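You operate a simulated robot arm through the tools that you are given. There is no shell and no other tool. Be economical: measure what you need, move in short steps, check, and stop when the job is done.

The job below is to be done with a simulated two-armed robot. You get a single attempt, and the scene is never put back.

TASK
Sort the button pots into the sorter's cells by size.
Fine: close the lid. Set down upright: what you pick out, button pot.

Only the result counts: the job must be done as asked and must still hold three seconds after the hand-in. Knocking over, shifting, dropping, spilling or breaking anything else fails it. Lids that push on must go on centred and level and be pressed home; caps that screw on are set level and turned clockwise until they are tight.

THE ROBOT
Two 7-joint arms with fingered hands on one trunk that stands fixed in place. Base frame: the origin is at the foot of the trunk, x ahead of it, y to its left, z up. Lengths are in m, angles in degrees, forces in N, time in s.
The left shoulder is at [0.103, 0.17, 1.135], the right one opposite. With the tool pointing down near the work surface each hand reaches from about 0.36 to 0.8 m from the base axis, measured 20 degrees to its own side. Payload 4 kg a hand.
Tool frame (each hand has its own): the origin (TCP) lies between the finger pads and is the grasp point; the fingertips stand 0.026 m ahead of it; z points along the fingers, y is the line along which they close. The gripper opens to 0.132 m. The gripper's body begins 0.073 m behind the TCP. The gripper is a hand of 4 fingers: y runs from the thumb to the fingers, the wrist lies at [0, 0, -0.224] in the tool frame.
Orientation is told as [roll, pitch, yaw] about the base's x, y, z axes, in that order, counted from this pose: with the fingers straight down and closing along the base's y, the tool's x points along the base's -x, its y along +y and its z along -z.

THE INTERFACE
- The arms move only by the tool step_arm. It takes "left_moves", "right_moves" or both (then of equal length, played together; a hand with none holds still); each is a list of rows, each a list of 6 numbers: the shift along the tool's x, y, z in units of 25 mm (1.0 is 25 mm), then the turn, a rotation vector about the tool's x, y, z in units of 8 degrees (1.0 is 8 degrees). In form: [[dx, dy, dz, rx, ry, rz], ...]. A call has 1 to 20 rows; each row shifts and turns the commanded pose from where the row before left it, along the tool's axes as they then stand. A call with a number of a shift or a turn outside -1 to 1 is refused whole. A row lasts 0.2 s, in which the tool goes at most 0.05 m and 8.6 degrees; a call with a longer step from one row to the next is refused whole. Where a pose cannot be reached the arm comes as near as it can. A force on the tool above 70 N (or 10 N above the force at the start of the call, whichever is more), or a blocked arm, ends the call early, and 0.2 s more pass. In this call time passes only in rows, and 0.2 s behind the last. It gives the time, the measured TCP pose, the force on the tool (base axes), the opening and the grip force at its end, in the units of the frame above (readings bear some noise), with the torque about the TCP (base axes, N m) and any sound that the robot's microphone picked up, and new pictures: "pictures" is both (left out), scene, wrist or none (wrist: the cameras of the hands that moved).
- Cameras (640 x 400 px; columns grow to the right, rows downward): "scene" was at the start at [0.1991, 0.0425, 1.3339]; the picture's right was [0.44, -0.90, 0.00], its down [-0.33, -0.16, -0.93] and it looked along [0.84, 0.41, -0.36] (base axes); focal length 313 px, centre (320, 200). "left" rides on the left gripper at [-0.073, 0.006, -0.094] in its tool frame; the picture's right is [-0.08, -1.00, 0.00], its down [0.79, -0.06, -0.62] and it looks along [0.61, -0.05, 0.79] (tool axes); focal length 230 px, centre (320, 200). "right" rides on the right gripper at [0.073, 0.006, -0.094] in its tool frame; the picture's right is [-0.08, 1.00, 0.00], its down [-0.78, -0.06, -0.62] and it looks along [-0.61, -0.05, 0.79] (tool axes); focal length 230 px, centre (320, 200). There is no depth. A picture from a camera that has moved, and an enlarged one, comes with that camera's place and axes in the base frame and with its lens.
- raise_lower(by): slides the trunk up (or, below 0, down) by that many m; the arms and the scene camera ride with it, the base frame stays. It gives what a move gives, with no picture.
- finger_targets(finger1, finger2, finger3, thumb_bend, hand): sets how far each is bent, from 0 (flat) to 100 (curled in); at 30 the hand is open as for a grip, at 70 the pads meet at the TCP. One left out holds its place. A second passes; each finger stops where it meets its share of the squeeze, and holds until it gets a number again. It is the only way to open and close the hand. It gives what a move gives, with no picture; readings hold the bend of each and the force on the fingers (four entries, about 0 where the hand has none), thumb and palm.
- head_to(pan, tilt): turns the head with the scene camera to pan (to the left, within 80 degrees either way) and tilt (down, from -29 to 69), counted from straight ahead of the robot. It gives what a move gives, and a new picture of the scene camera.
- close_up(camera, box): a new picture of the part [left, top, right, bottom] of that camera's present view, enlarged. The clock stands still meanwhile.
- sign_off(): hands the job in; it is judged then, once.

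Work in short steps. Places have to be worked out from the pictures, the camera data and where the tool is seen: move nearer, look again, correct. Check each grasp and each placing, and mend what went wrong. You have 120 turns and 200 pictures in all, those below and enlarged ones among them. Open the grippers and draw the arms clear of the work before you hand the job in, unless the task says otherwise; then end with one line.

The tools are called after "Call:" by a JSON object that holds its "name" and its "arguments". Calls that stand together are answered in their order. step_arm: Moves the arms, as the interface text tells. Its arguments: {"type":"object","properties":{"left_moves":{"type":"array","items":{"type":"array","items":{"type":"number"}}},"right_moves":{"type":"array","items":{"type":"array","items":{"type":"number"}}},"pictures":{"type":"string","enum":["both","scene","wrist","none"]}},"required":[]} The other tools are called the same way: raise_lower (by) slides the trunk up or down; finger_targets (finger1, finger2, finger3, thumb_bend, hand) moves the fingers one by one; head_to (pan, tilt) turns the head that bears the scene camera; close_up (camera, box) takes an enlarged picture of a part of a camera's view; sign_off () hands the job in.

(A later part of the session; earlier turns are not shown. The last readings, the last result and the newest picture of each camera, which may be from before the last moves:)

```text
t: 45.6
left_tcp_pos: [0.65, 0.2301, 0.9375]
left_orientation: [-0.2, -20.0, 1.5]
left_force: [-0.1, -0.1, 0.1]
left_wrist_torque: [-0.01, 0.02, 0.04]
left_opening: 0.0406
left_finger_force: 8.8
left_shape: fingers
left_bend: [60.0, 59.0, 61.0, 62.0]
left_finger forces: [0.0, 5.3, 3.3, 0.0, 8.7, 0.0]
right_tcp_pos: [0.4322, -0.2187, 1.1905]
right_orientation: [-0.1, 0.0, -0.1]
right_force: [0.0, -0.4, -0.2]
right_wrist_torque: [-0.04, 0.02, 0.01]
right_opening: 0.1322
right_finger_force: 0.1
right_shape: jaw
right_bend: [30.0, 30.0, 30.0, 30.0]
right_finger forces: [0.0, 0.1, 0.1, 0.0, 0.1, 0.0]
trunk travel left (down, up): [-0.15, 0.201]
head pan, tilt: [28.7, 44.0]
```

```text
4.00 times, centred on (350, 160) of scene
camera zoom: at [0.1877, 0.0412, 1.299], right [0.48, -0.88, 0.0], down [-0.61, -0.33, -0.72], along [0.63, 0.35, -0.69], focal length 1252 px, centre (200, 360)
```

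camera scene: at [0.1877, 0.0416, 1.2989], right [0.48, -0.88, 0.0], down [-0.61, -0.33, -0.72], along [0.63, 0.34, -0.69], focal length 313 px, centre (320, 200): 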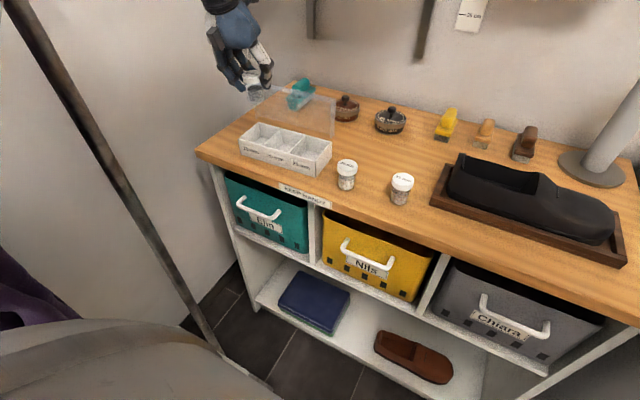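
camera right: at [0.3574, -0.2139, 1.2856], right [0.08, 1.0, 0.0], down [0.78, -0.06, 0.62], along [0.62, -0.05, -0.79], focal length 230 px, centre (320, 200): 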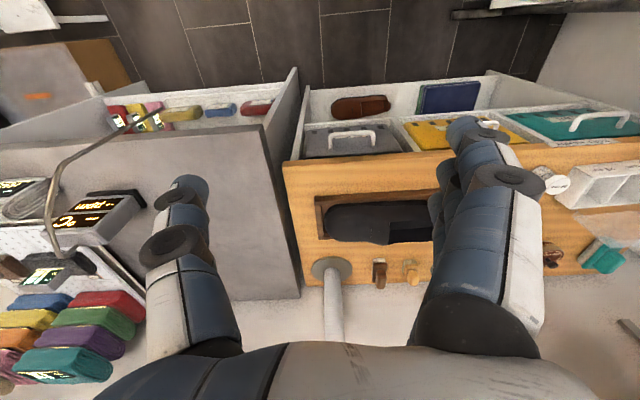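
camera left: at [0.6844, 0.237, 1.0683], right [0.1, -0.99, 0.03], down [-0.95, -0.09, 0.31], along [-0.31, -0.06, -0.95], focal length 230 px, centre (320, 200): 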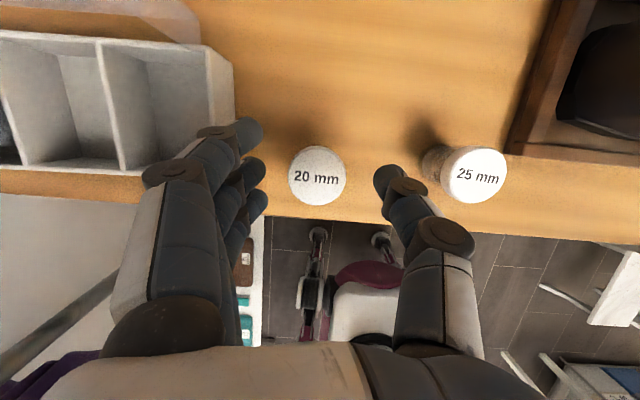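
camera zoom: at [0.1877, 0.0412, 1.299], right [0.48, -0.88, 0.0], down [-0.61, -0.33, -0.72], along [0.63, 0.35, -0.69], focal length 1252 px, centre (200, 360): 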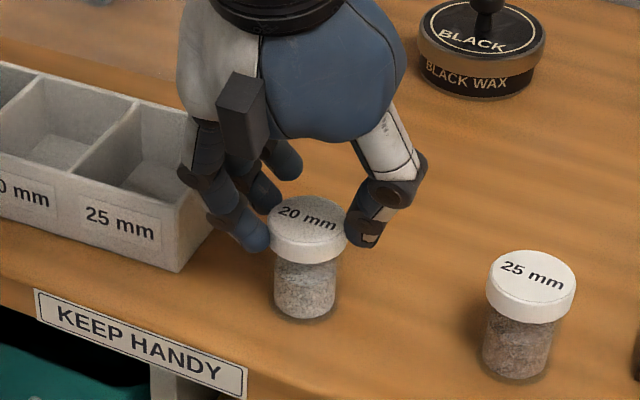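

The grip is good, at 8.8 N on the cap. I'll lift and carry it above the 20 mm cell.

Call:
{"name": "step_arm", "arguments": {"left_moves": [[-0.137, 0, -0.376, 0, 0, 0], [-0.274, 0, -0.752, 0, 0, 0], [-0.274, 0, -0.752, 0, 0, 0], [-0.274, 0, -0.752, 0, 0, 0], [-0.274, 0, -0.752, 0, 0, 0], [-0.137, 0, -0.376, 0, 0, 0], [-0.131, 0.963, 0.047, 0, 0, 0], [-0.131, 0.963, 0.047, 0, 0, 0], [-0.131, 0.963, 0.047, 0, 0, 0], [-0.131, 0.963, 0.047, 0, 0, 0], [-0.131, 0.963, 0.047, 0, 0, 0], [-0.131, 0.963, 0.047, 0, 0, 0], [-0.131, 0.963, 0.047, 0, 0, 0]], "pictures": "wrist"}}

Call:
{"name": "close_up", "arguments": {"camera": "scene", "box": [220, 60, 340, 180]}}

```text
t: 48.4
left_tcp_pos: [0.6716, 0.4027, 1.0371]
left_orientation: [-0.1, -19.9, 1.6]
left_force: [0.2, 0.4, -0.7]
left_wrist_torque: [0.01, 0.04, 0.05]
left_opening: 0.0404
left_finger_force: 8.5
left_shape: fingers
left_bend: [60.0, 59.0, 61.0, 62.0]
left_finger forces: [0.1, 5.1, 3.4, 0.0, 8.7, 0.0]
right_tcp_pos: [0.4326, -0.2184, 1.1919]
right_orientation: [0.1, -0.1, 0.1]
right_force: [0.1, -0.6, -0.2]
right_wrist_torque: [0.02, 0.02, -0.02]
right_opening: 0.1319
right_finger_force: 0.1
right_shape: jaw
right_bend: [30.0, 30.0, 30.0, 30.0]
right_finger forces: [0.0, 0.0, 0.1, 0.0, 0.0, 0.1]
trunk travel left (down, up): [-0.15, 0.201]
head pan, tilt: [28.7, 44.0]
camera left: at [0.7059, 0.411, 1.149], right [0.1, -0.99, 0.03], down [-0.95, -0.09, 0.31], along [-0.31, -0.06, -0.95], focal length 230 px, centre (320, 200)
```

left: 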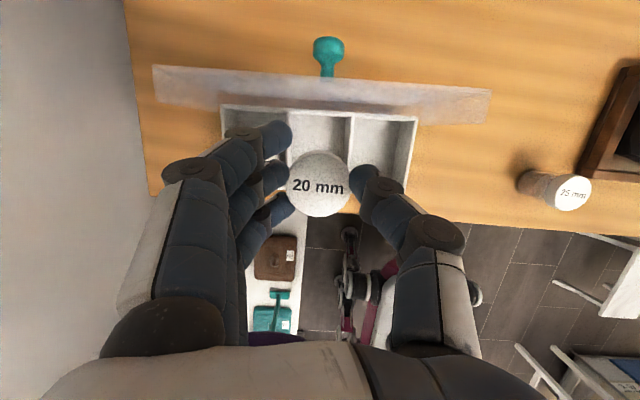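

```text
3.33 times, centred on (280, 120) of scene
camera zoom: at [0.1879, 0.0417, 1.2989], right [0.48, -0.88, 0.0], down [-0.61, -0.33, -0.72], along [0.63, 0.34, -0.69], focal length 1044 px, centre (453, 467)
```

zoom: 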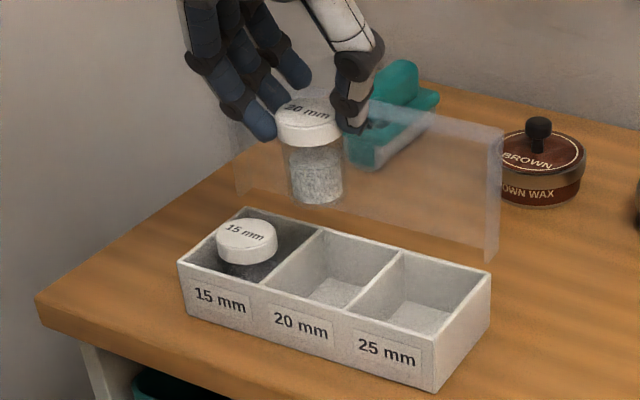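

The pot is at (0.671, 0.404) and the cell centre at about (0.67, 0.402). I'll lower it to just above the floor.

Call:
{"name": "step_arm", "arguments": {"left_moves": [[0.257, -0.03, 0.707, 0, 0, 0], [0.257, 0, 0.707, 0, 0, 0], [0.257, 0, 0.707, 0, 0, 0], [0.257, 0, 0.707, 0, 0, 0], [0.129, 0, 0.354, 0, 0, 0], [0.129, 0, 0.354, 0, 0, 0]], "pictures": "wrist"}}

Call:
{"name": "close_up", "arguments": {"camera": "scene", "box": [240, 110, 300, 170]}}

```text
t: 49.8
left_tcp_pos: [0.671, 0.4008, 0.9433]
left_orientation: [-0.1, -19.9, 1.5]
left_force: [-0.5, 0.1, 0.1]
left_wrist_torque: [0.02, -0.01, 0.0]
left_opening: 0.0406
left_finger_force: 8.2
left_shape: fingers
left_bend: [60.0, 59.0, 61.0, 62.0]
left_finger forces: [0.1, 5.3, 3.3, 0.1, 8.6, 0.0]
right_tcp_pos: [0.4329, -0.2177, 1.1909]
right_orientation: [0.0, 0.0, 0.0]
right_force: [-0.4, 0.2, -0.3]
right_wrist_torque: [0.01, 0.0, 0.01]
right_opening: 0.1321
right_finger_force: 0.0
right_shape: jaw
right_bend: [30.0, 30.0, 30.0, 30.0]
right_finger forces: [0.0, 0.1, 0.1, 0.1, 0.0, 0.0]
trunk travel left (down, up): [-0.15, 0.201]
head pan, tilt: [28.7, 44.0]
camera left: at [0.7069, 0.4087, 1.0555], right [0.1, -0.99, 0.03], down [-0.95, -0.09, 0.31], along [-0.31, -0.06, -0.95], focal length 230 px, centre (320, 200)
```

left: 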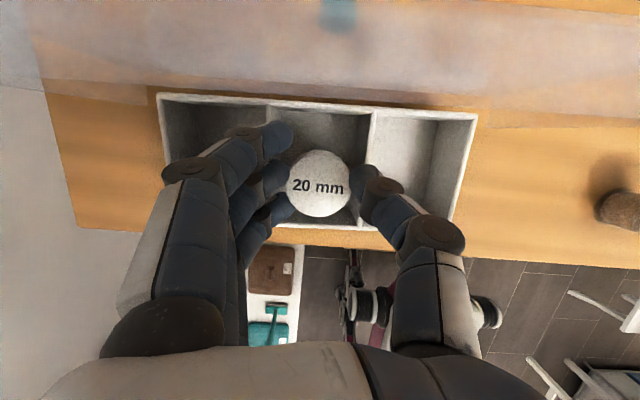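

```text
6.67 times, centred on (270, 140) of scene
camera zoom: at [0.1879, 0.0412, 1.2989], right [0.48, -0.88, 0.0], down [-0.61, -0.33, -0.72], along [0.63, 0.35, -0.69], focal length 2087 px, centre (653, 600)
```

zoom: 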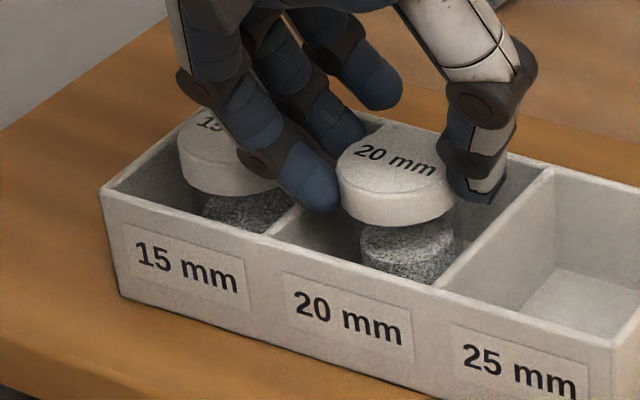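

Call:
{"name": "step_arm", "arguments": {"left_moves": [[0.014, 0.04, 0.038, 0, 0, 0], [0.014, 0, 0.038, 0, 0, 0], [0.014, 0, 0.038, 0, 0, 0], [0.014, 0, 0.038, 0, 0, 0]], "pictures": "none"}}

Call:
{"name": "close_up", "arguments": {"camera": "scene", "box": [240, 110, 300, 170]}}

```text
t: 50.8
left_tcp_pos: [0.6694, 0.4026, 0.9405]
left_orientation: [-0.1, -20.0, 1.5]
left_force: [-0.1, 0.2, 0.2]
left_wrist_torque: [0.03, 0.01, -0.02]
left_opening: 0.0406
left_finger_force: 9.0
left_shape: fingers
left_bend: [60.0, 59.0, 62.0, 62.0]
left_finger forces: [0.1, 5.4, 3.5, 0.0, 8.8, 0.0]
right_tcp_pos: [0.4312, -0.2196, 1.1916]
right_orientation: [0.0, 0.0, -0.1]
right_force: [-0.2, 0.1, -0.8]
right_wrist_torque: [-0.01, 0.01, 0.03]
right_opening: 0.132
right_finger_force: 0.1
right_shape: jaw
right_bend: [30.0, 30.0, 30.0, 30.0]
right_finger forces: [0.1, 0.0, 0.0, 0.0, 0.1, 0.0]
trunk travel left (down, up): [-0.15, 0.201]
head pan, tilt: [28.7, 44.0]
```

```text
6.67 times, centred on (270, 140) of scene
camera zoom: at [0.1875, 0.0411, 1.299], right [0.48, -0.88, 0.0], down [-0.61, -0.33, -0.72], along [0.63, 0.35, -0.69], focal length 2087 px, centre (653, 600)
```

zoom: 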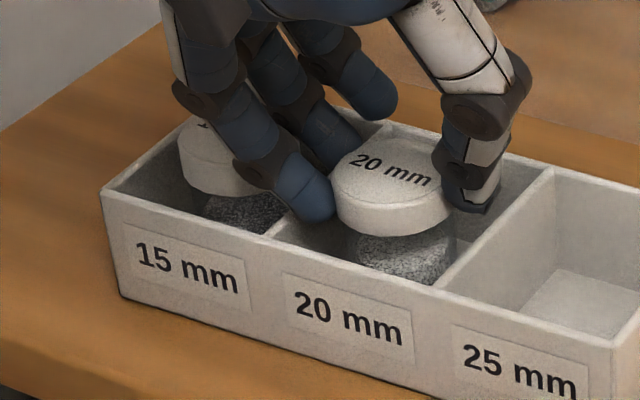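

Call:
{"name": "step_arm", "arguments": {"left_moves": [[0.014, 0, 0.038, 0, 0, 0], [0.014, 0, 0.038, 0, 0, 0]], "pictures": "none"}}

```text
t: 51.4
left_tcp_pos: [0.6703, 0.4016, 0.9385]
left_orientation: [-0.1, -20.0, 1.5]
left_force: [1.3, 0.5, 4.3]
left_wrist_torque: [0.04, -0.05, -0.03]
left_opening: 0.0408
left_finger_force: 9.1
left_shape: fingers
left_bend: [60.0, 60.0, 62.0, 62.0]
left_finger forces: [0.1, 5.5, 3.4, 0.0, 9.5, 0.0]
right_tcp_pos: [0.431, -0.2187, 1.191]
right_orientation: [0.0, 0.0, -0.1]
right_force: [0.1, -0.3, -0.1]
right_wrist_torque: [0.01, 0.01, 0.02]
right_opening: 0.132
right_finger_force: 0.0
right_shape: jaw
right_bend: [30.0, 30.0, 30.0, 30.0]
right_finger forces: [0.1, 0.0, 0.0, 0.0, 0.0, 0.0]
trunk travel left (down, up): [-0.15, 0.201]
head pan, tilt: [28.7, 44.0]
```

A clean 4 N contact with little torque means the pot is on the floor. I'll release slightly.

Call:
{"name": "finger_targets", "arguments": {"hand": "left", "finger1": 58, "finger2": 57, "finger3": 59, "thumb_bend": 59}}

Call:
{"name": "close_up", "arguments": {"camera": "scene", "box": [240, 110, 300, 170]}}

```text
t: 52.4
left_tcp_pos: [0.6695, 0.4017, 0.9392]
left_orientation: [-0.1, -20.0, 1.6]
left_force: [0.4, -3.1, 3.0]
left_wrist_torque: [0.07, 0.05, 0.01]
left_opening: 0.0458
left_finger_force: 2.5
left_shape: fingers
left_bend: [57.0, 56.0, 60.0, 59.0]
left_finger forces: [0.0, 0.0, 3.7, 0.0, 0.7, 0.0]
right_tcp_pos: [0.4309, -0.2196, 1.1912]
right_orientation: [0.0, -0.1, -0.1]
right_force: [0.1, 0.0, -0.3]
right_wrist_torque: [-0.01, -0.01, -0.03]
right_opening: 0.1321
right_finger_force: 0.0
right_shape: jaw
right_bend: [30.0, 30.0, 30.0, 30.0]
right_finger forces: [0.0, 0.0, 0.0, 0.0, 0.1, 0.0]
trunk travel left (down, up): [-0.15, 0.201]
head pan, tilt: [28.7, 44.0]
```

```text
6.67 times, centred on (270, 140) of scene
camera zoom: at [0.1874, 0.0407, 1.299], right [0.48, -0.88, 0.0], down [-0.61, -0.33, -0.72], along [0.63, 0.35, -0.69], focal length 2087 px, centre (653, 600)
```

zoom: 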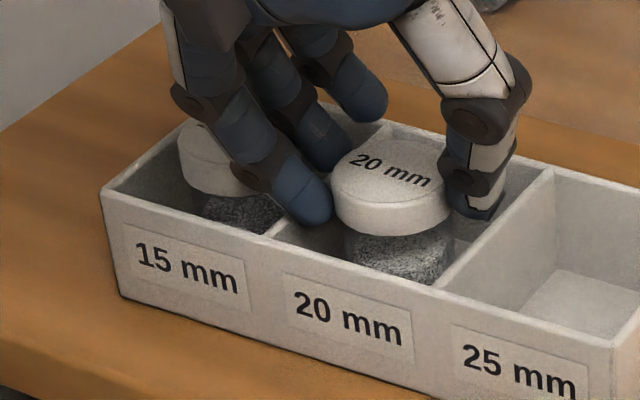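

Call:
{"name": "step_arm", "arguments": {"left_moves": [[-0.02, 0, -0.056, 0, 0, 0], [-0.027, 0, -0.075, 0, 0, 0]], "pictures": "none"}}

Call:
{"name": "close_up", "arguments": {"camera": "scene", "box": [240, 110, 300, 170]}}

```text
t: 53.0
left_tcp_pos: [0.6692, 0.4027, 0.9425]
left_orientation: [-0.2, -19.8, 1.6]
left_force: [0.0, -0.1, 0.4]
left_wrist_torque: [-0.01, -0.01, 0.03]
left_opening: 0.0454
left_finger_force: 0.0
left_shape: fingers
left_bend: [57.0, 56.0, 59.0, 59.0]
left_finger forces: [0.0, 0.1, 0.1, 0.0, 0.1, 0.0]
right_tcp_pos: [0.432, -0.2189, 1.1915]
right_orientation: [0.0, 0.0, 0.0]
right_force: [0.2, -0.2, 0.9]
right_wrist_torque: [0.0, -0.02, 0.01]
right_opening: 0.1321
right_finger_force: 0.0
right_shape: jaw
right_bend: [30.0, 30.0, 30.0, 30.0]
right_finger forces: [0.0, 0.0, 0.0, 0.1, 0.1, 0.0]
trunk travel left (down, up): [-0.15, 0.201]
head pan, tilt: [28.7, 44.0]
```

```text
6.67 times, centred on (270, 140) of scene
camera zoom: at [0.1876, 0.0411, 1.2989], right [0.48, -0.88, 0.0], down [-0.61, -0.33, -0.72], along [0.63, 0.35, -0.69], focal length 2087 px, centre (653, 600)
```

zoom: 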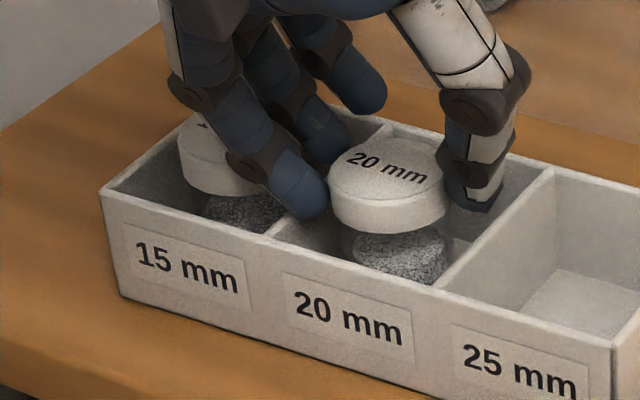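

All contacts are zero and the pot stands free. I'll withdraw up and move above the 25 mm pot.

Call:
{"name": "step_arm", "arguments": {"left_moves": [[-0.068, 0, -0.188, 0, 0, 0], [-0.137, 0, -0.376, 0, 0, 0], [-0.274, 0, -0.752, 0, 0, 0], [-0.274, 0, -0.752, 0, 0, 0], [-0.274, 0, -0.752, 0, 0, 0], [-0.274, 0, -0.752, 0, 0, 0], [0.049, -0.939, -0.018, 0, 0, 0], [0.049, -0.939, -0.018, 0, 0, 0], [0.049, -0.939, -0.018, 0, 0, 0], [0.049, -0.939, -0.018, 0, 0, 0], [0.049, -0.939, -0.018, 0, 0, 0], [0.049, -0.939, -0.018, 0, 0, 0], [0.049, -0.939, -0.018, 0, 0, 0], [0.049, -0.939, -0.018, 0, 0, 0], [0.049, -0.939, -0.018, 0, 0, 0], [0.049, -0.939, -0.018, 0, 0, 0], [0.049, -0.939, -0.018, 0, 0, 0], [0.049, -0.939, -0.018, 0, 0, 0]], "pictures": "none"}}

Call:
{"name": "finger_targets", "arguments": {"hand": "left", "finger1": 50, "finger2": 50, "finger3": 50, "thumb_bend": 50}}

Call:
{"name": "close_up", "arguments": {"camera": "left", "box": [160, 80, 480, 280]}}

Call:
{"name": "close_up", "arguments": {"camera": "scene", "box": [230, 80, 350, 190]}}

```text
t: 56.8
left_tcp_pos: [0.6686, 0.1395, 1.0381]
left_orientation: [-4.0, -19.0, 5.8]
left_force: [-0.2, -0.4, 0.2]
left_wrist_torque: [-0.01, 0.03, 0.01]
left_opening: 0.0453
left_finger_force: 0.0
left_shape: fingers
left_bend: [57.0, 56.0, 59.0, 59.0]
left_finger forces: [0.0, 0.0, 0.0, 0.0, 0.0, 0.1]
right_tcp_pos: [0.4313, -0.2181, 1.1906]
right_orientation: [0.0, 0.0, -0.1]
right_force: [-0.6, 1.1, 0.1]
right_wrist_torque: [-0.03, 0.0, -0.02]
right_opening: 0.132
right_finger_force: 0.1
right_shape: jaw
right_bend: [30.0, 30.0, 30.0, 30.0]
right_finger forces: [0.0, 0.0, 0.0, 0.0, 0.0, 0.0]
trunk travel left (down, up): [-0.15, 0.201]
head pan, tilt: [28.7, 44.0]
```

```text
t: 57.8
left_tcp_pos: [0.6678, 0.1362, 1.0444]
left_orientation: [-4.4, -19.5, 5.6]
left_force: [0.3, 1.5, 0.2]
left_wrist_torque: [0.01, 0.0, -0.02]
left_opening: 0.0698
left_finger_force: 0.0
left_shape: fingers
left_bend: [50.0, 50.0, 50.0, 50.0]
left_finger forces: [0.1, 0.1, 0.0, 0.0, 0.0, 0.1]
right_tcp_pos: [0.4322, -0.2186, 1.1914]
right_orientation: [-0.1, 0.0, 0.0]
right_force: [-0.2, 0.6, 0.0]
right_wrist_torque: [-0.03, 0.02, 0.0]
right_opening: 0.1319
right_finger_force: 0.1
right_shape: jaw
right_bend: [30.0, 30.0, 30.0, 30.0]
right_finger forces: [0.1, 0.0, 0.0, 0.0, 0.0, 0.0]
trunk travel left (down, up): [-0.15, 0.201]
head pan, tilt: [28.7, 44.0]
```

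```text
2.00 times, centred on (320, 180) of left
camera zoom: at [0.7037, 0.1549, 1.1539], right [0.14, -0.98, 0.1], down [-0.94, -0.11, 0.32], along [-0.31, -0.14, -0.94], focal length 460 px, centre (320, 240)
```

zoom: 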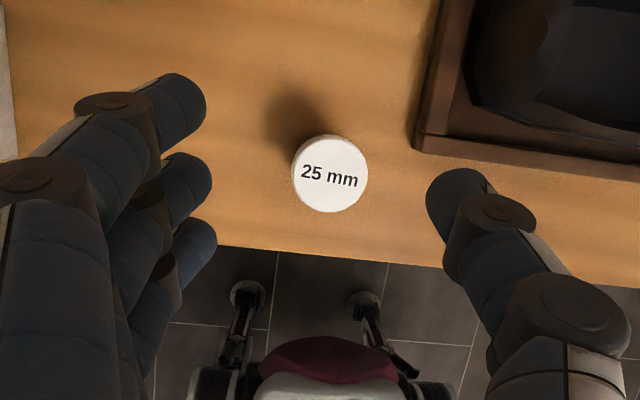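

```text
3.64 times, centred on (290, 135) of scene
camera zoom: at [0.1889, 0.0428, 1.3027], right [0.49, -0.87, 0.0], down [-0.58, -0.32, -0.75], along [0.65, 0.37, -0.66], focal length 1139 px, centre (429, 436)
```

zoom: 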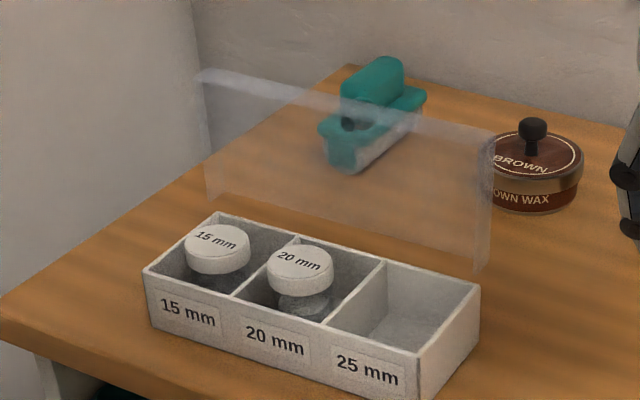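

The 15 and 20 mm pots stand properly in their cells. Here the wrist seems to be at a limit (roll −4°, y short by 15 mm), probably because it's high and close in. I'll descend a little and see whether it recovers.

Call:
{"name": "step_arm", "arguments": {"left_moves": [[0.274, 0, 0.752, 0, 0, 0], [0.274, 0, 0.752, 0, 0, 0], [0, 0, 0, 0, 0, 0]], "pictures": "wrist"}}

```text
t: 58.6
left_tcp_pos: [0.6689, 0.1362, 1.0105]
left_orientation: [-4.2, -20.2, 5.6]
left_force: [-0.1, 0.5, 0.6]
left_wrist_torque: [0.0, -0.03, -0.01]
left_opening: 0.0703
left_finger_force: 0.1
left_shape: fingers
left_bend: [50.0, 50.0, 50.0, 50.0]
left_finger forces: [0.0, 0.0, 0.0, 0.0, 0.1, 0.0]
right_tcp_pos: [0.4313, -0.2185, 1.1914]
right_orientation: [0.0, 0.1, 0.2]
right_force: [-0.1, -0.3, 0.5]
right_wrist_torque: [0.01, -0.04, 0.02]
right_opening: 0.1319
right_finger_force: 0.1
right_shape: jaw
right_bend: [30.0, 30.0, 30.0, 30.0]
right_finger forces: [0.0, 0.1, 0.0, 0.1, 0.0, 0.1]
trunk travel left (down, up): [-0.15, 0.201]
head pan, tilt: [28.7, 44.0]
camera left: at [0.7029, 0.1534, 1.1216], right [0.14, -0.98, 0.1], down [-0.94, -0.11, 0.31], along [-0.3, -0.14, -0.95], focal length 230 px, centre (320, 200)
```

left: 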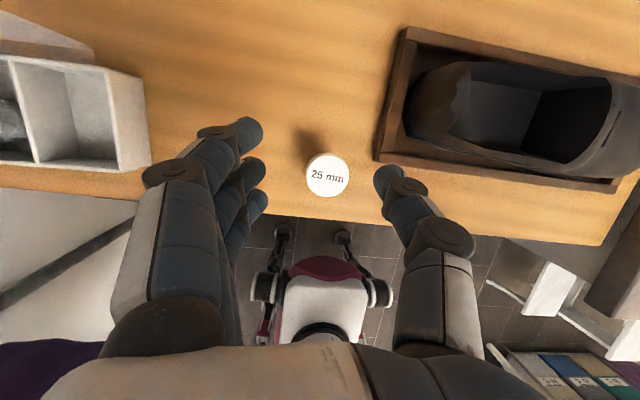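

No recovery. I'll try a yaw change, since the drift suggests positive yaw eases the wrist.

Call:
{"name": "step_arm", "arguments": {"left_moves": [[0, 0, 0, -0.342, 0, -0.94], [0, 0, 0, -0.342, 0, -0.94], [0, 0, 0, 0, 0, 0]], "pictures": "none"}}

```text
t: 59.4
left_tcp_pos: [0.6669, 0.1393, 1.0022]
left_orientation: [-3.7, -18.5, 21.8]
left_force: [-0.2, 0.3, 0.7]
left_wrist_torque: [-0.01, -0.02, 0.0]
left_opening: 0.0702
left_finger_force: 0.2
left_shape: fingers
left_bend: [50.0, 50.0, 50.0, 50.0]
left_finger forces: [0.0, 0.1, 0.0, 0.1, 0.1, 0.0]
right_tcp_pos: [0.431, -0.2185, 1.1899]
right_orientation: [0.0, 0.1, 0.1]
right_force: [-0.1, 0.2, 0.1]
right_wrist_torque: [0.01, 0.03, 0.0]
right_opening: 0.1318
right_finger_force: 0.1
right_shape: jaw
right_bend: [30.0, 30.0, 30.0, 30.0]
right_finger forces: [0.0, 0.0, 0.0, 0.1, 0.0, 0.1]
trunk travel left (down, up): [-0.15, 0.201]
head pan, tilt: [28.7, 44.0]
```

The drift really shows that the wrist itself wants to be further left (+y). I'll yaw the other way, to about −22°, which swings the tilted wrist left.

Call:
{"name": "step_arm", "arguments": {"left_moves": [[0, 0, 0, 0.342, 0, 0.94], [0, 0, 0, 0.342, 0, 0.94], [0, 0, 0, 0.342, 0, 0.94], [0, 0, 0, 0.342, 0, 0.94], [0, 0, 0, 0.342, 0, 0.94], [0, 0, 0, 0, 0, 0]], "pictures": "wrist"}}

```text
t: 60.8
left_tcp_pos: [0.6617, 0.1192, 0.9977]
left_orientation: [-0.2, -20.0, -22.6]
left_force: [0.5, 0.3, 0.2]
left_wrist_torque: [0.0, 0.01, -0.02]
left_opening: 0.0699
left_finger_force: 0.1
left_shape: fingers
left_bend: [50.0, 50.0, 50.0, 50.0]
left_finger forces: [0.0, 0.1, 0.0, 0.0, 0.0, 0.0]
right_tcp_pos: [0.4315, -0.2185, 1.1913]
right_orientation: [0.0, 0.1, 0.1]
right_force: [0.3, 0.1, 0.1]
right_wrist_torque: [-0.01, 0.05, 0.03]
right_opening: 0.1322
right_finger_force: 0.0
right_shape: jaw
right_bend: [30.0, 30.0, 30.0, 30.0]
right_finger forces: [0.0, 0.0, 0.1, 0.0, 0.1, 0.1]
trunk travel left (down, up): [-0.15, 0.201]
head pan, tilt: [28.7, 44.0]
camera left: at [0.6978, 0.1116, 1.1087], right [-0.32, -0.95, 0.03], down [-0.9, 0.31, 0.31], along [-0.3, 0.07, -0.95], focal length 230 px, centre (320, 200)
```

left: 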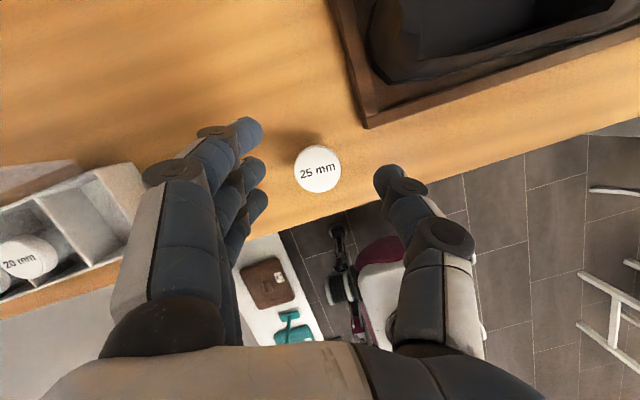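

The pose is now exact and the cap is centred at (0.6635, 0.1187). I'll descend to grasp height.

Call:
{"name": "step_arm", "arguments": {"left_moves": [[0.25, 0, 0.77, 0, 0, 0], [0.27, 0, 0.76, 0, 0, 0], [0.277, 0, 0.76, 0, 0, 0]], "pictures": "wrist"}}

Call:
{"name": "close_up", "arguments": {"camera": "scene", "box": [350, 130, 450, 230]}}

```text
t: 61.6
left_tcp_pos: [0.664, 0.1207, 0.9369]
left_orientation: [0.0, -19.8, -22.5]
left_force: [-0.1, 0.9, 0.4]
left_wrist_torque: [0.02, 0.0, -0.01]
left_opening: 0.0702
left_finger_force: 0.1
left_shape: fingers
left_bend: [50.0, 50.0, 50.0, 50.0]
left_finger forces: [0.1, 0.1, 0.0, 0.0, 0.0, 0.0]
right_tcp_pos: [0.432, -0.2187, 1.1908]
right_orientation: [0.0, 0.0, 0.0]
right_force: [0.9, -0.3, 0.2]
right_wrist_torque: [0.02, 0.02, 0.0]
right_opening: 0.1318
right_finger_force: 0.1
right_shape: jaw
right_bend: [30.0, 30.0, 30.0, 30.0]
right_finger forces: [0.0, 0.0, 0.1, 0.0, 0.0, 0.0]
trunk travel left (down, up): [-0.15, 0.201]
head pan, tilt: [28.7, 44.0]
camera left: at [0.6985, 0.1126, 1.0487], right [-0.31, -0.95, 0.03], down [-0.9, 0.31, 0.31], along [-0.3, 0.07, -0.95], focal length 230 px, centre (320, 200)
```

left: 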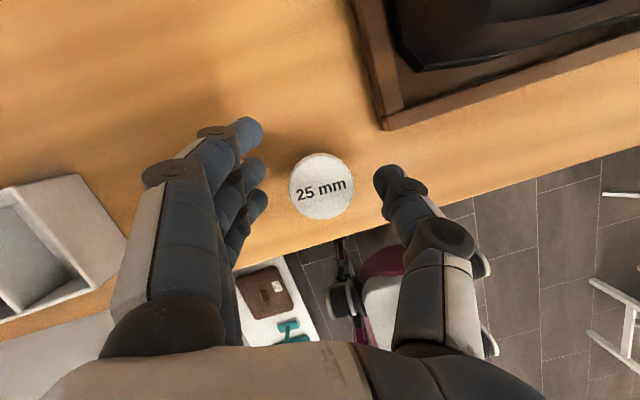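

```text
4.00 times, centred on (400, 180) of scene
camera zoom: at [0.1882, 0.0411, 1.2988], right [0.48, -0.88, 0.0], down [-0.61, -0.33, -0.72], along [0.63, 0.35, -0.69], focal length 1252 px, centre (0, 280)
```

zoom: 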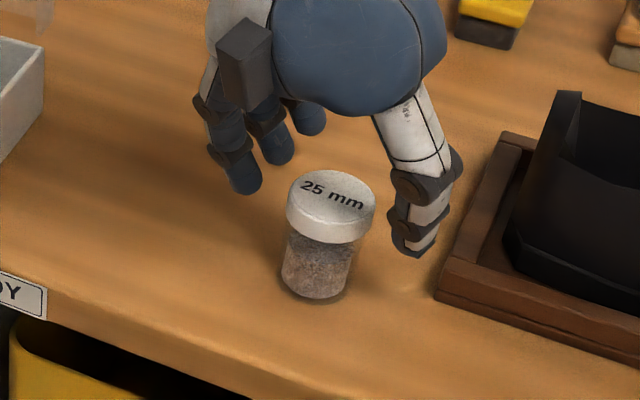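

Call:
{"name": "finger_targets", "arguments": {"hand": "left", "finger1": 58, "finger2": 66, "finger3": 66, "thumb_bend": 66}}

Call:
{"name": "close_up", "arguments": {"camera": "left", "box": [160, 80, 480, 280]}}

Call:
{"name": "close_up", "arguments": {"camera": "scene", "box": [350, 130, 450, 230]}}

```text
t: 62.6
left_tcp_pos: [0.6641, 0.1199, 0.9376]
left_orientation: [-0.1, -20.0, -22.5]
left_force: [-0.3, 0.6, 0.6]
left_wrist_torque: [-0.02, 0.01, -0.02]
left_opening: 0.045
left_finger_force: 8.6
left_shape: fingers
left_bend: [57.0, 60.0, 61.0, 62.0]
left_finger forces: [0.0, 4.3, 4.0, 0.0, 8.6, 0.0]
right_tcp_pos: [0.4308, -0.2185, 1.1918]
right_orientation: [0.1, 0.0, -0.1]
right_force: [0.2, -0.2, 0.1]
right_wrist_torque: [0.0, 0.0, -0.01]
right_opening: 0.132
right_finger_force: 0.0
right_shape: jaw
right_bend: [30.0, 30.0, 30.0, 30.0]
right_finger forces: [0.0, 0.0, 0.1, 0.0, 0.1, 0.1]
trunk travel left (down, up): [-0.15, 0.201]
head pan, tilt: [28.7, 44.0]
```

```text
2.00 times, centred on (320, 180) of left
camera zoom: at [0.6981, 0.1124, 1.0494], right [-0.31, -0.95, 0.03], down [-0.9, 0.31, 0.31], along [-0.3, 0.07, -0.95], focal length 460 px, centre (320, 240)
```

zoom: 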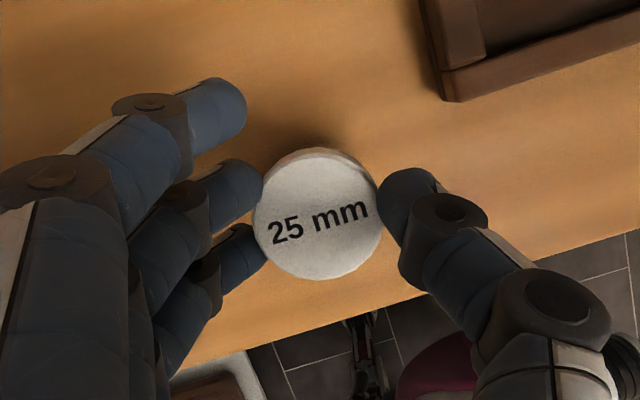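

```text
4.00 times, centred on (400, 180) of scene
camera zoom: at [0.1877, 0.0411, 1.299], right [0.48, -0.88, 0.0], down [-0.61, -0.33, -0.72], along [0.63, 0.35, -0.69], focal length 1252 px, centre (0, 280)
```

zoom: 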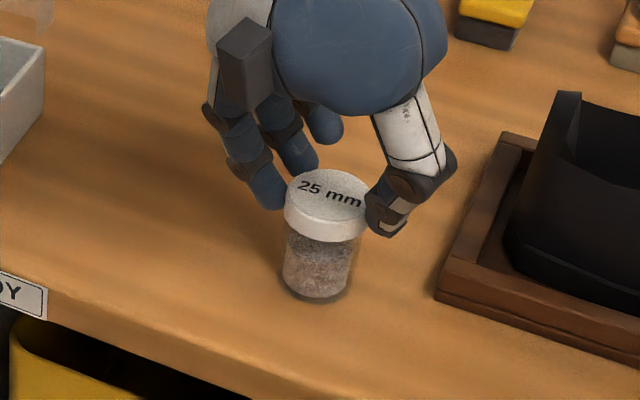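

The cap is gripped at 8.6 N. I'll lift, carry it above the 25 mm cell and turn the yaw back to line up with the box.

Call:
{"name": "step_arm", "arguments": {"left_moves": [[-0.137, 0, -0.376, 0, 0, 0], [-0.274, 0, -0.752, 0, 0, 0], [-0.274, 0, -0.752, 0, 0, 0], [-0.274, 0, -0.752, 0, 0, 0], [-0.274, 0, -0.752, 0, 0, 0], [-0.137, 0, -0.376, 0, 0, 0], [0.322, 0.892, -0.117, 0, 0, 0], [0.322, 0.892, -0.117, 0, 0, 0], [0.322, 0.892, -0.117, 0, 0, 0], [0.322, 0.892, -0.117, 0, 0, 0], [0.322, 0.892, -0.117, 0, 0, 0], [0.322, 0.892, -0.117, 0, 0, 0], [0.322, 0.892, -0.117, 0, 0, 0], [0.322, 0.892, -0.117, 0, 0, 0], [0.322, 0.892, -0.117, 0, 0, 0], [0, 0, 0, -0.342, 0, -0.94], [0, 0, 0, -0.342, 0, -0.94], [0, 0, 0, -0.342, 0, -0.94], [0, 0, 0, 0, 0, 0]], "pictures": "wrist"}}

Call:
{"name": "close_up", "arguments": {"camera": "scene", "box": [230, 60, 350, 180]}}

```text
t: 66.6
left_tcp_pos: [0.6688, 0.3345, 1.0355]
left_orientation: [-0.1, -19.9, 1.6]
left_force: [0.8, -0.3, -0.7]
left_wrist_torque: [-0.01, -0.05, 0.01]
left_opening: 0.0447
left_finger_force: 8.5
left_shape: fingers
left_bend: [57.0, 60.0, 61.0, 62.0]
left_finger forces: [0.0, 4.4, 4.0, 0.1, 8.4, 0.0]
right_tcp_pos: [0.431, -0.2191, 1.1913]
right_orientation: [-0.1, -0.1, 0.0]
right_force: [0.1, -0.5, -1.0]
right_wrist_torque: [0.01, 0.02, -0.01]
right_opening: 0.1318
right_finger_force: 0.0
right_shape: jaw
right_bend: [30.0, 30.0, 30.0, 30.0]
right_finger forces: [0.0, 0.0, 0.0, 0.1, 0.0, 0.0]
trunk travel left (down, up): [-0.15, 0.201]
head pan, tilt: [28.7, 44.0]
camera left: at [0.7052, 0.3428, 1.1469], right [0.1, -0.99, 0.03], down [-0.95, -0.09, 0.31], along [-0.31, -0.06, -0.95], focal length 230 px, centre (320, 200)
```

left: 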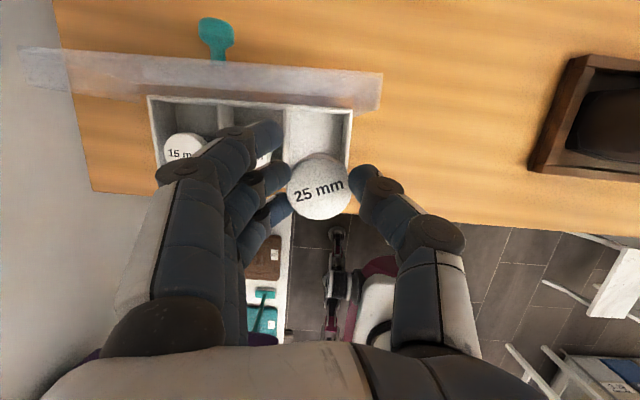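

```text
3.33 times, centred on (290, 120) of scene
camera zoom: at [0.1877, 0.0415, 1.299], right [0.48, -0.88, 0.0], down [-0.61, -0.33, -0.72], along [0.63, 0.34, -0.69], focal length 1044 px, centre (420, 467)
```

zoom: 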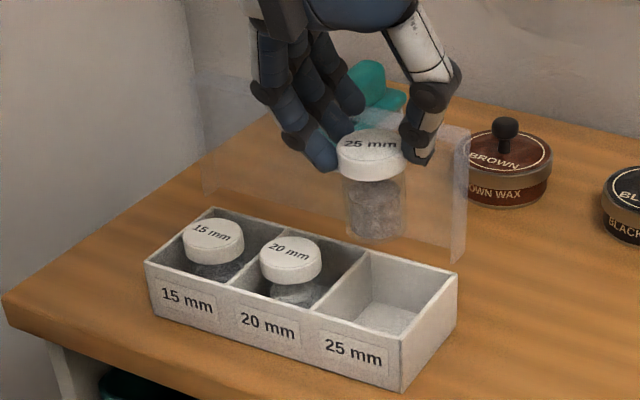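

Centring on the 25 mm cell (about 0.672, 0.3375), I'll lower to just above the floor.

Call:
{"name": "step_arm", "arguments": {"left_moves": [[0.14, 0.12, 0.736, 0, 0, 0], [0.253, 0, 0.696, 0, 0, 0], [0.253, 0, 0.696, 0, 0, 0], [0.253, 0, 0.696, 0, 0, 0], [0.126, 0, 0.348, 0, 0, 0], [0.126, 0, 0.348, 0, 0, 0]], "pictures": "wrist"}}

Call:
{"name": "close_up", "arguments": {"camera": "scene", "box": [265, 115, 335, 185]}}

```text
t: 68.0
left_tcp_pos: [0.6723, 0.3374, 0.9438]
left_orientation: [-0.1, -19.8, 1.5]
left_force: [-0.1, -0.3, -0.8]
left_wrist_torque: [0.01, 0.02, 0.0]
left_opening: 0.0449
left_finger_force: 8.7
left_shape: fingers
left_bend: [57.0, 60.0, 61.0, 62.0]
left_finger forces: [0.1, 4.4, 4.1, 0.0, 8.6, 0.0]
right_tcp_pos: [0.4319, -0.2183, 1.1907]
right_orientation: [-0.1, 0.1, 0.0]
right_force: [-0.6, -1.1, 0.0]
right_wrist_torque: [0.02, 0.0, 0.0]
right_opening: 0.1317
right_finger_force: 0.1
right_shape: jaw
right_bend: [30.0, 30.0, 30.0, 30.0]
right_finger forces: [0.1, 0.0, 0.1, 0.1, 0.0, 0.0]
trunk travel left (down, up): [-0.15, 0.201]
head pan, tilt: [28.7, 44.0]
camera left: at [0.7083, 0.3451, 1.0541], right [0.1, -0.99, 0.03], down [-0.95, -0.09, 0.31], along [-0.31, -0.06, -0.95], focal length 230 px, centre (320, 200)
```

left: 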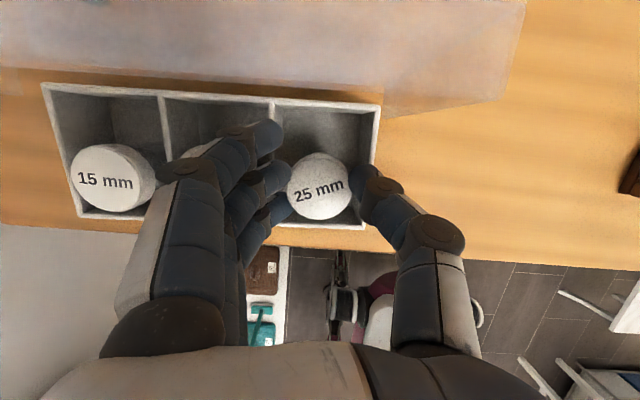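

```text
5.71 times, centred on (300, 150) of scene
camera zoom: at [0.188, 0.0412, 1.2989], right [0.48, -0.88, 0.0], down [-0.61, -0.33, -0.72], along [0.63, 0.35, -0.69], focal length 1789 px, centre (434, 486)
```

zoom: 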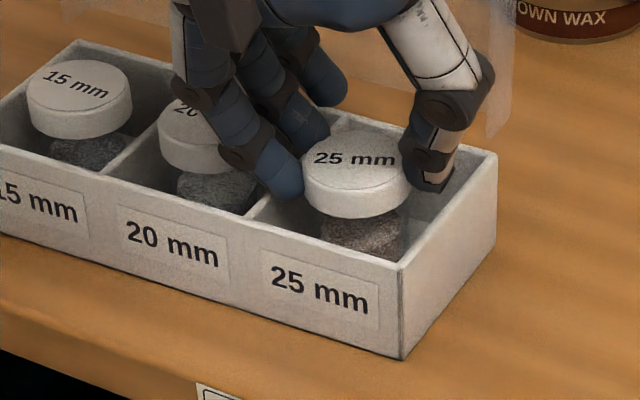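

Call:
{"name": "step_arm", "arguments": {"left_moves": [[0.014, 0, 0.038, 0, 0, 0], [0.014, 0, 0.038, 0, 0, 0], [0.014, 0, 0.038, 0, 0, 0], [0.014, 0, 0.038, 0, 0, 0]], "pictures": "none"}}

```text
t: 69.0
left_tcp_pos: [0.6728, 0.3362, 0.9404]
left_orientation: [0.0, -20.0, 1.6]
left_force: [2.0, -0.3, 5.4]
left_wrist_torque: [0.09, -0.03, -0.01]
left_opening: 0.0451
left_finger_force: 9.9
left_shape: fingers
left_bend: [57.0, 60.0, 62.0, 62.0]
left_finger forces: [0.0, 5.2, 4.4, 0.0, 9.5, 0.1]
right_tcp_pos: [0.4317, -0.2188, 1.1914]
right_orientation: [0.0, -0.1, 0.1]
right_force: [-0.6, 0.2, 0.1]
right_wrist_torque: [-0.02, -0.01, -0.03]
right_opening: 0.1316
right_finger_force: 0.1
right_shape: jaw
right_bend: [30.0, 30.0, 30.0, 30.0]
right_finger forces: [0.0, 0.1, 0.0, 0.1, 0.0, 0.1]
trunk travel left (down, up): [-0.15, 0.201]
head pan, tilt: [28.7, 44.0]
```

Floor contact (5 N, at the expected height). I'll release slightly.

Call:
{"name": "finger_targets", "arguments": {"hand": "left", "finger1": 57, "finger2": 57, "finger3": 59, "thumb_bend": 59}}

Call:
{"name": "step_arm", "arguments": {"left_moves": [[-0.02, 0, -0.056, 0, 0, 0], [-0.027, 0, -0.075, 0, 0, 0]], "pictures": "none"}}

Call:
{"name": "close_up", "arguments": {"camera": "scene", "box": [265, 115, 335, 185]}}

```text
t: 70.0
left_tcp_pos: [0.6713, 0.3362, 0.9396]
left_orientation: [0.0, -19.8, 1.5]
left_force: [-0.1, -2.7, 2.5]
left_wrist_torque: [-0.02, 0.04, 0.05]
left_opening: 0.0474
left_finger_force: 1.5
left_shape: fingers
left_bend: [56.0, 56.0, 60.0, 59.0]
left_finger forces: [0.0, 0.0, 2.2, 0.0, 0.8, 0.0]
right_tcp_pos: [0.4304, -0.2187, 1.1912]
right_orientation: [0.1, -0.1, 0.0]
right_force: [-0.4, 0.1, -0.5]
right_wrist_torque: [-0.03, -0.03, 0.01]
right_opening: 0.1321
right_finger_force: 0.0
right_shape: jaw
right_bend: [30.0, 30.0, 30.0, 30.0]
right_finger forces: [0.0, 0.1, 0.1, 0.1, 0.0, 0.0]
trunk travel left (down, up): [-0.15, 0.201]
head pan, tilt: [28.7, 44.0]
```

```text
t: 70.6
left_tcp_pos: [0.6722, 0.337, 0.9421]
left_orientation: [-0.1, -19.9, 1.4]
left_force: [0.1, -1.2, 0.0]
left_wrist_torque: [0.0, -0.01, 0.0]
left_opening: 0.0468
left_finger_force: 0.3
left_shape: fingers
left_bend: [56.0, 56.0, 59.0, 59.0]
left_finger forces: [0.1, 0.0, 0.0, 0.0, 0.1, 0.0]
right_tcp_pos: [0.4319, -0.2193, 1.1924]
right_orientation: [0.1, 0.1, 0.0]
right_force: [0.5, 0.4, -0.2]
right_wrist_torque: [-0.01, 0.02, 0.02]
right_opening: 0.1318
right_finger_force: 0.1
right_shape: jaw
right_bend: [30.0, 30.0, 30.0, 30.0]
right_finger forces: [0.0, 0.0, 0.0, 0.0, 0.1, 0.1]
trunk travel left (down, up): [-0.15, 0.201]
head pan, tilt: [28.7, 44.0]
```

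```text
5.71 times, centred on (300, 150) of scene
camera zoom: at [0.1876, 0.0411, 1.299], right [0.48, -0.88, 0.0], down [-0.61, -0.33, -0.72], along [0.63, 0.35, -0.69], focal length 1789 px, centre (434, 486)
```

zoom: 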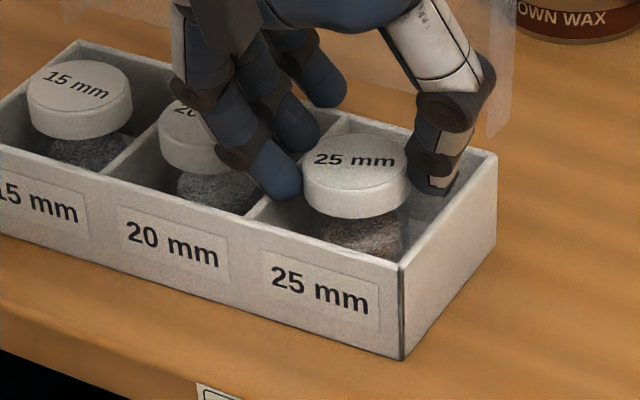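

Released; all contacts are zero. I'll withdraw upward.

Call:
{"name": "step_arm", "arguments": {"left_moves": [[-0.068, 0, -0.188, 0, 0, 0], [-0.137, 0, -0.376, 0, 0, 0], [-0.274, 0, -0.752, 0, 0, 0], [-0.274, 0, -0.752, 0, 0, 0], [-0.274, 0, -0.752, 0, 0, 0], [-0.274, 0, -0.752, 0, 0, 0], [-0.274, 0, -0.752, 0, 0, 0]], "pictures": "wrist"}}

Call:
{"name": "close_up", "arguments": {"camera": "scene", "box": [230, 70, 350, 190]}}

Call:
{"name": "close_up", "arguments": {"camera": "right", "box": [540, 150, 640, 280]}}

```text
t: 72.2
left_tcp_pos: [0.6716, 0.3373, 1.0574]
left_orientation: [-0.1, -20.0, 1.6]
left_force: [-0.2, 0.1, 0.5]
left_wrist_torque: [0.01, 0.0, -0.01]
left_opening: 0.0468
left_finger_force: 0.0
left_shape: fingers
left_bend: [56.0, 56.0, 59.0, 59.0]
left_finger forces: [0.0, 0.0, 0.1, 0.1, 0.0, 0.0]
right_tcp_pos: [0.4317, -0.2192, 1.1908]
right_orientation: [-0.1, 0.0, -0.1]
right_force: [0.0, 0.0, 0.3]
right_wrist_torque: [0.02, -0.01, 0.05]
right_opening: 0.1318
right_finger_force: 0.1
right_shape: jaw
right_bend: [30.0, 30.0, 30.0, 30.0]
right_finger forces: [0.1, 0.1, 0.0, 0.1, 0.0, 0.0]
trunk travel left (down, up): [-0.15, 0.201]
head pan, tilt: [28.7, 44.0]
camera left: at [0.7074, 0.3453, 1.1697], right [0.1, -0.99, 0.03], down [-0.95, -0.09, 0.31], along [-0.31, -0.06, -0.95], focal length 230 px, centre (320, 200)
```

left: 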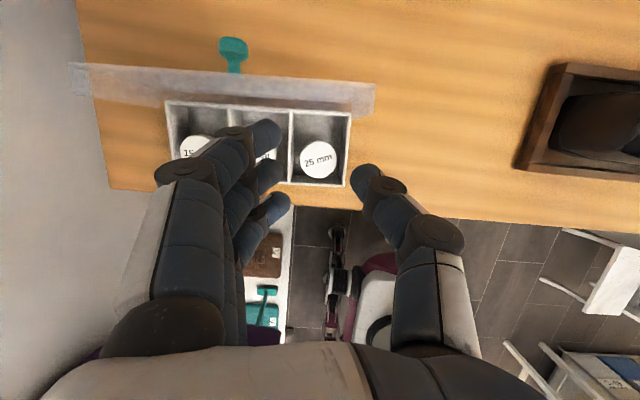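

```text
3.33 times, centred on (290, 130) of scene
camera zoom: at [0.1872, 0.041, 1.2991], right [0.48, -0.88, 0.0], down [-0.61, -0.33, -0.72], along [0.63, 0.35, -0.69], focal length 1044 px, centre (420, 433)
```

zoom: 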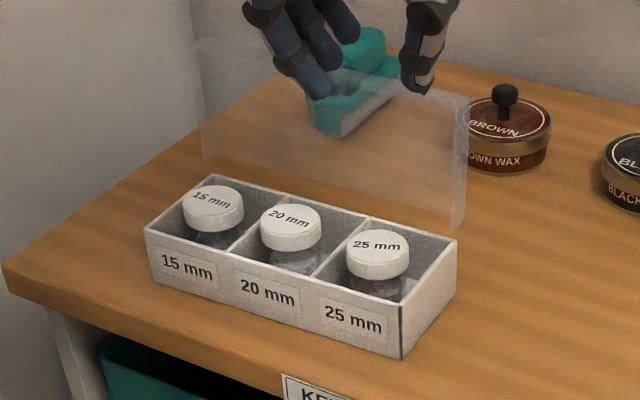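

```text
3.08 times, centred on (590, 215) of right
camera zoom: at [0.3571, -0.2131, 1.2858], right [0.08, 1.0, 0.0], down [0.78, -0.06, 0.62], along [0.62, -0.05, -0.79], focal length 708 px, centre (-511, 154)
```

zoom: 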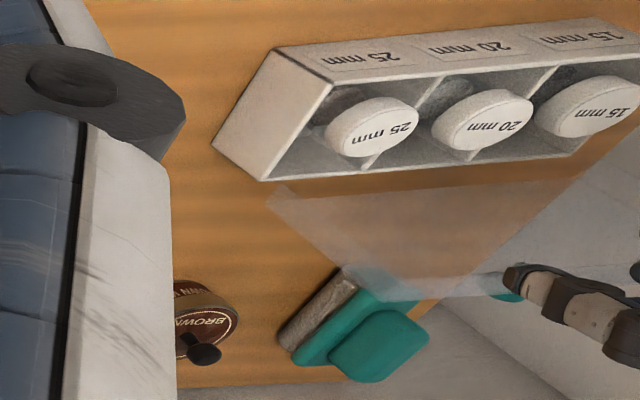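

All three pots stand upright in their matching cells. To close the lid I need to know what's behind it (something teal shows there), so I'll move the wrist camera over that area.

Call:
{"name": "step_arm", "arguments": {"left_moves": [[-0.855, 0.6, 0, 0, 0, 0], [-0.855, 0.6, 0, 0, 0, 0], [-0.855, 0.6, 0, 0, 0, 0], [-0.855, 0.6, 0, 0, 0, 0]], "pictures": "wrist"}}

Call:
{"name": "close_up", "arguments": {"camera": "scene", "box": [240, 60, 340, 160]}}

```text
t: 73.2
left_tcp_pos: [0.7531, 0.4001, 1.0849]
left_orientation: [-0.1, -19.9, 1.5]
left_force: [-0.3, -0.5, -0.2]
left_wrist_torque: [-0.01, 0.0, 0.03]
left_opening: 0.0466
left_finger_force: 0.0
left_shape: fingers
left_bend: [56.0, 56.0, 59.0, 59.0]
left_finger forces: [0.1, 0.0, 0.0, 0.0, 0.0, 0.0]
right_tcp_pos: [0.4327, -0.2182, 1.1906]
right_orientation: [0.0, 0.0, 0.0]
right_force: [0.6, 0.1, -0.1]
right_wrist_torque: [-0.02, -0.01, 0.02]
right_opening: 0.1317
right_finger_force: 0.0
right_shape: jaw
right_bend: [30.0, 30.0, 30.0, 30.0]
right_finger forces: [0.1, 0.1, 0.0, 0.0, 0.0, 0.0]
trunk travel left (down, up): [-0.15, 0.201]
head pan, tilt: [28.7, 44.0]
camera left: at [0.7884, 0.4081, 1.1969], right [0.1, -0.99, 0.03], down [-0.95, -0.09, 0.31], along [-0.31, -0.06, -0.95], focal length 230 px, centre (320, 200)
```

left: 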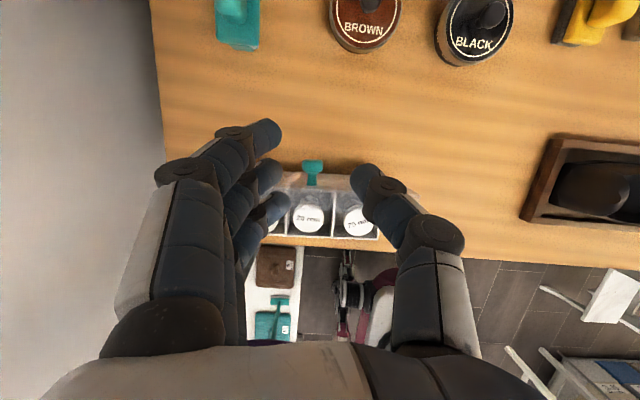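

```text
4.00 times, centred on (290, 110) of scene
camera zoom: at [0.1883, 0.0416, 1.2987], right [0.48, -0.88, 0.0], down [-0.61, -0.33, -0.72], along [0.63, 0.34, -0.69], focal length 1252 px, centre (440, 560)
```

zoom: 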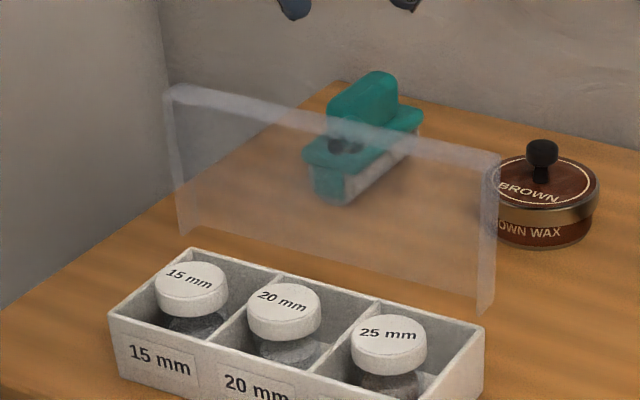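

The lid has a teal knob on its outer face, and the space behind it is free. I'll zoom in.

Call:
{"name": "close_up", "arguments": {"camera": "left", "box": [250, 130, 390, 240]}}

```text
3.64 times, centred on (320, 185) of left
camera zoom: at [0.7884, 0.4081, 1.1969], right [0.1, -0.99, 0.03], down [-0.95, -0.09, 0.31], along [-0.31, -0.06, -0.95], focal length 837 px, centre (320, 254)
```

zoom: 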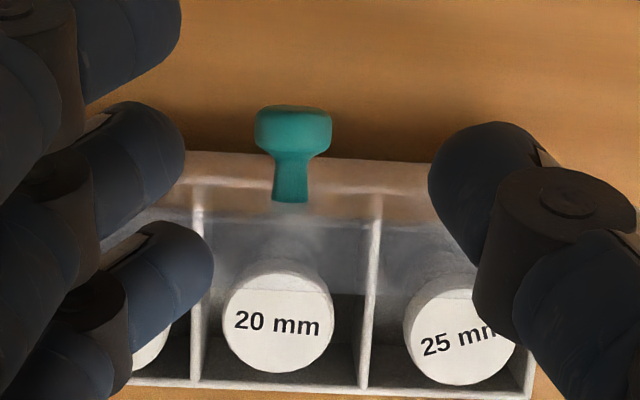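

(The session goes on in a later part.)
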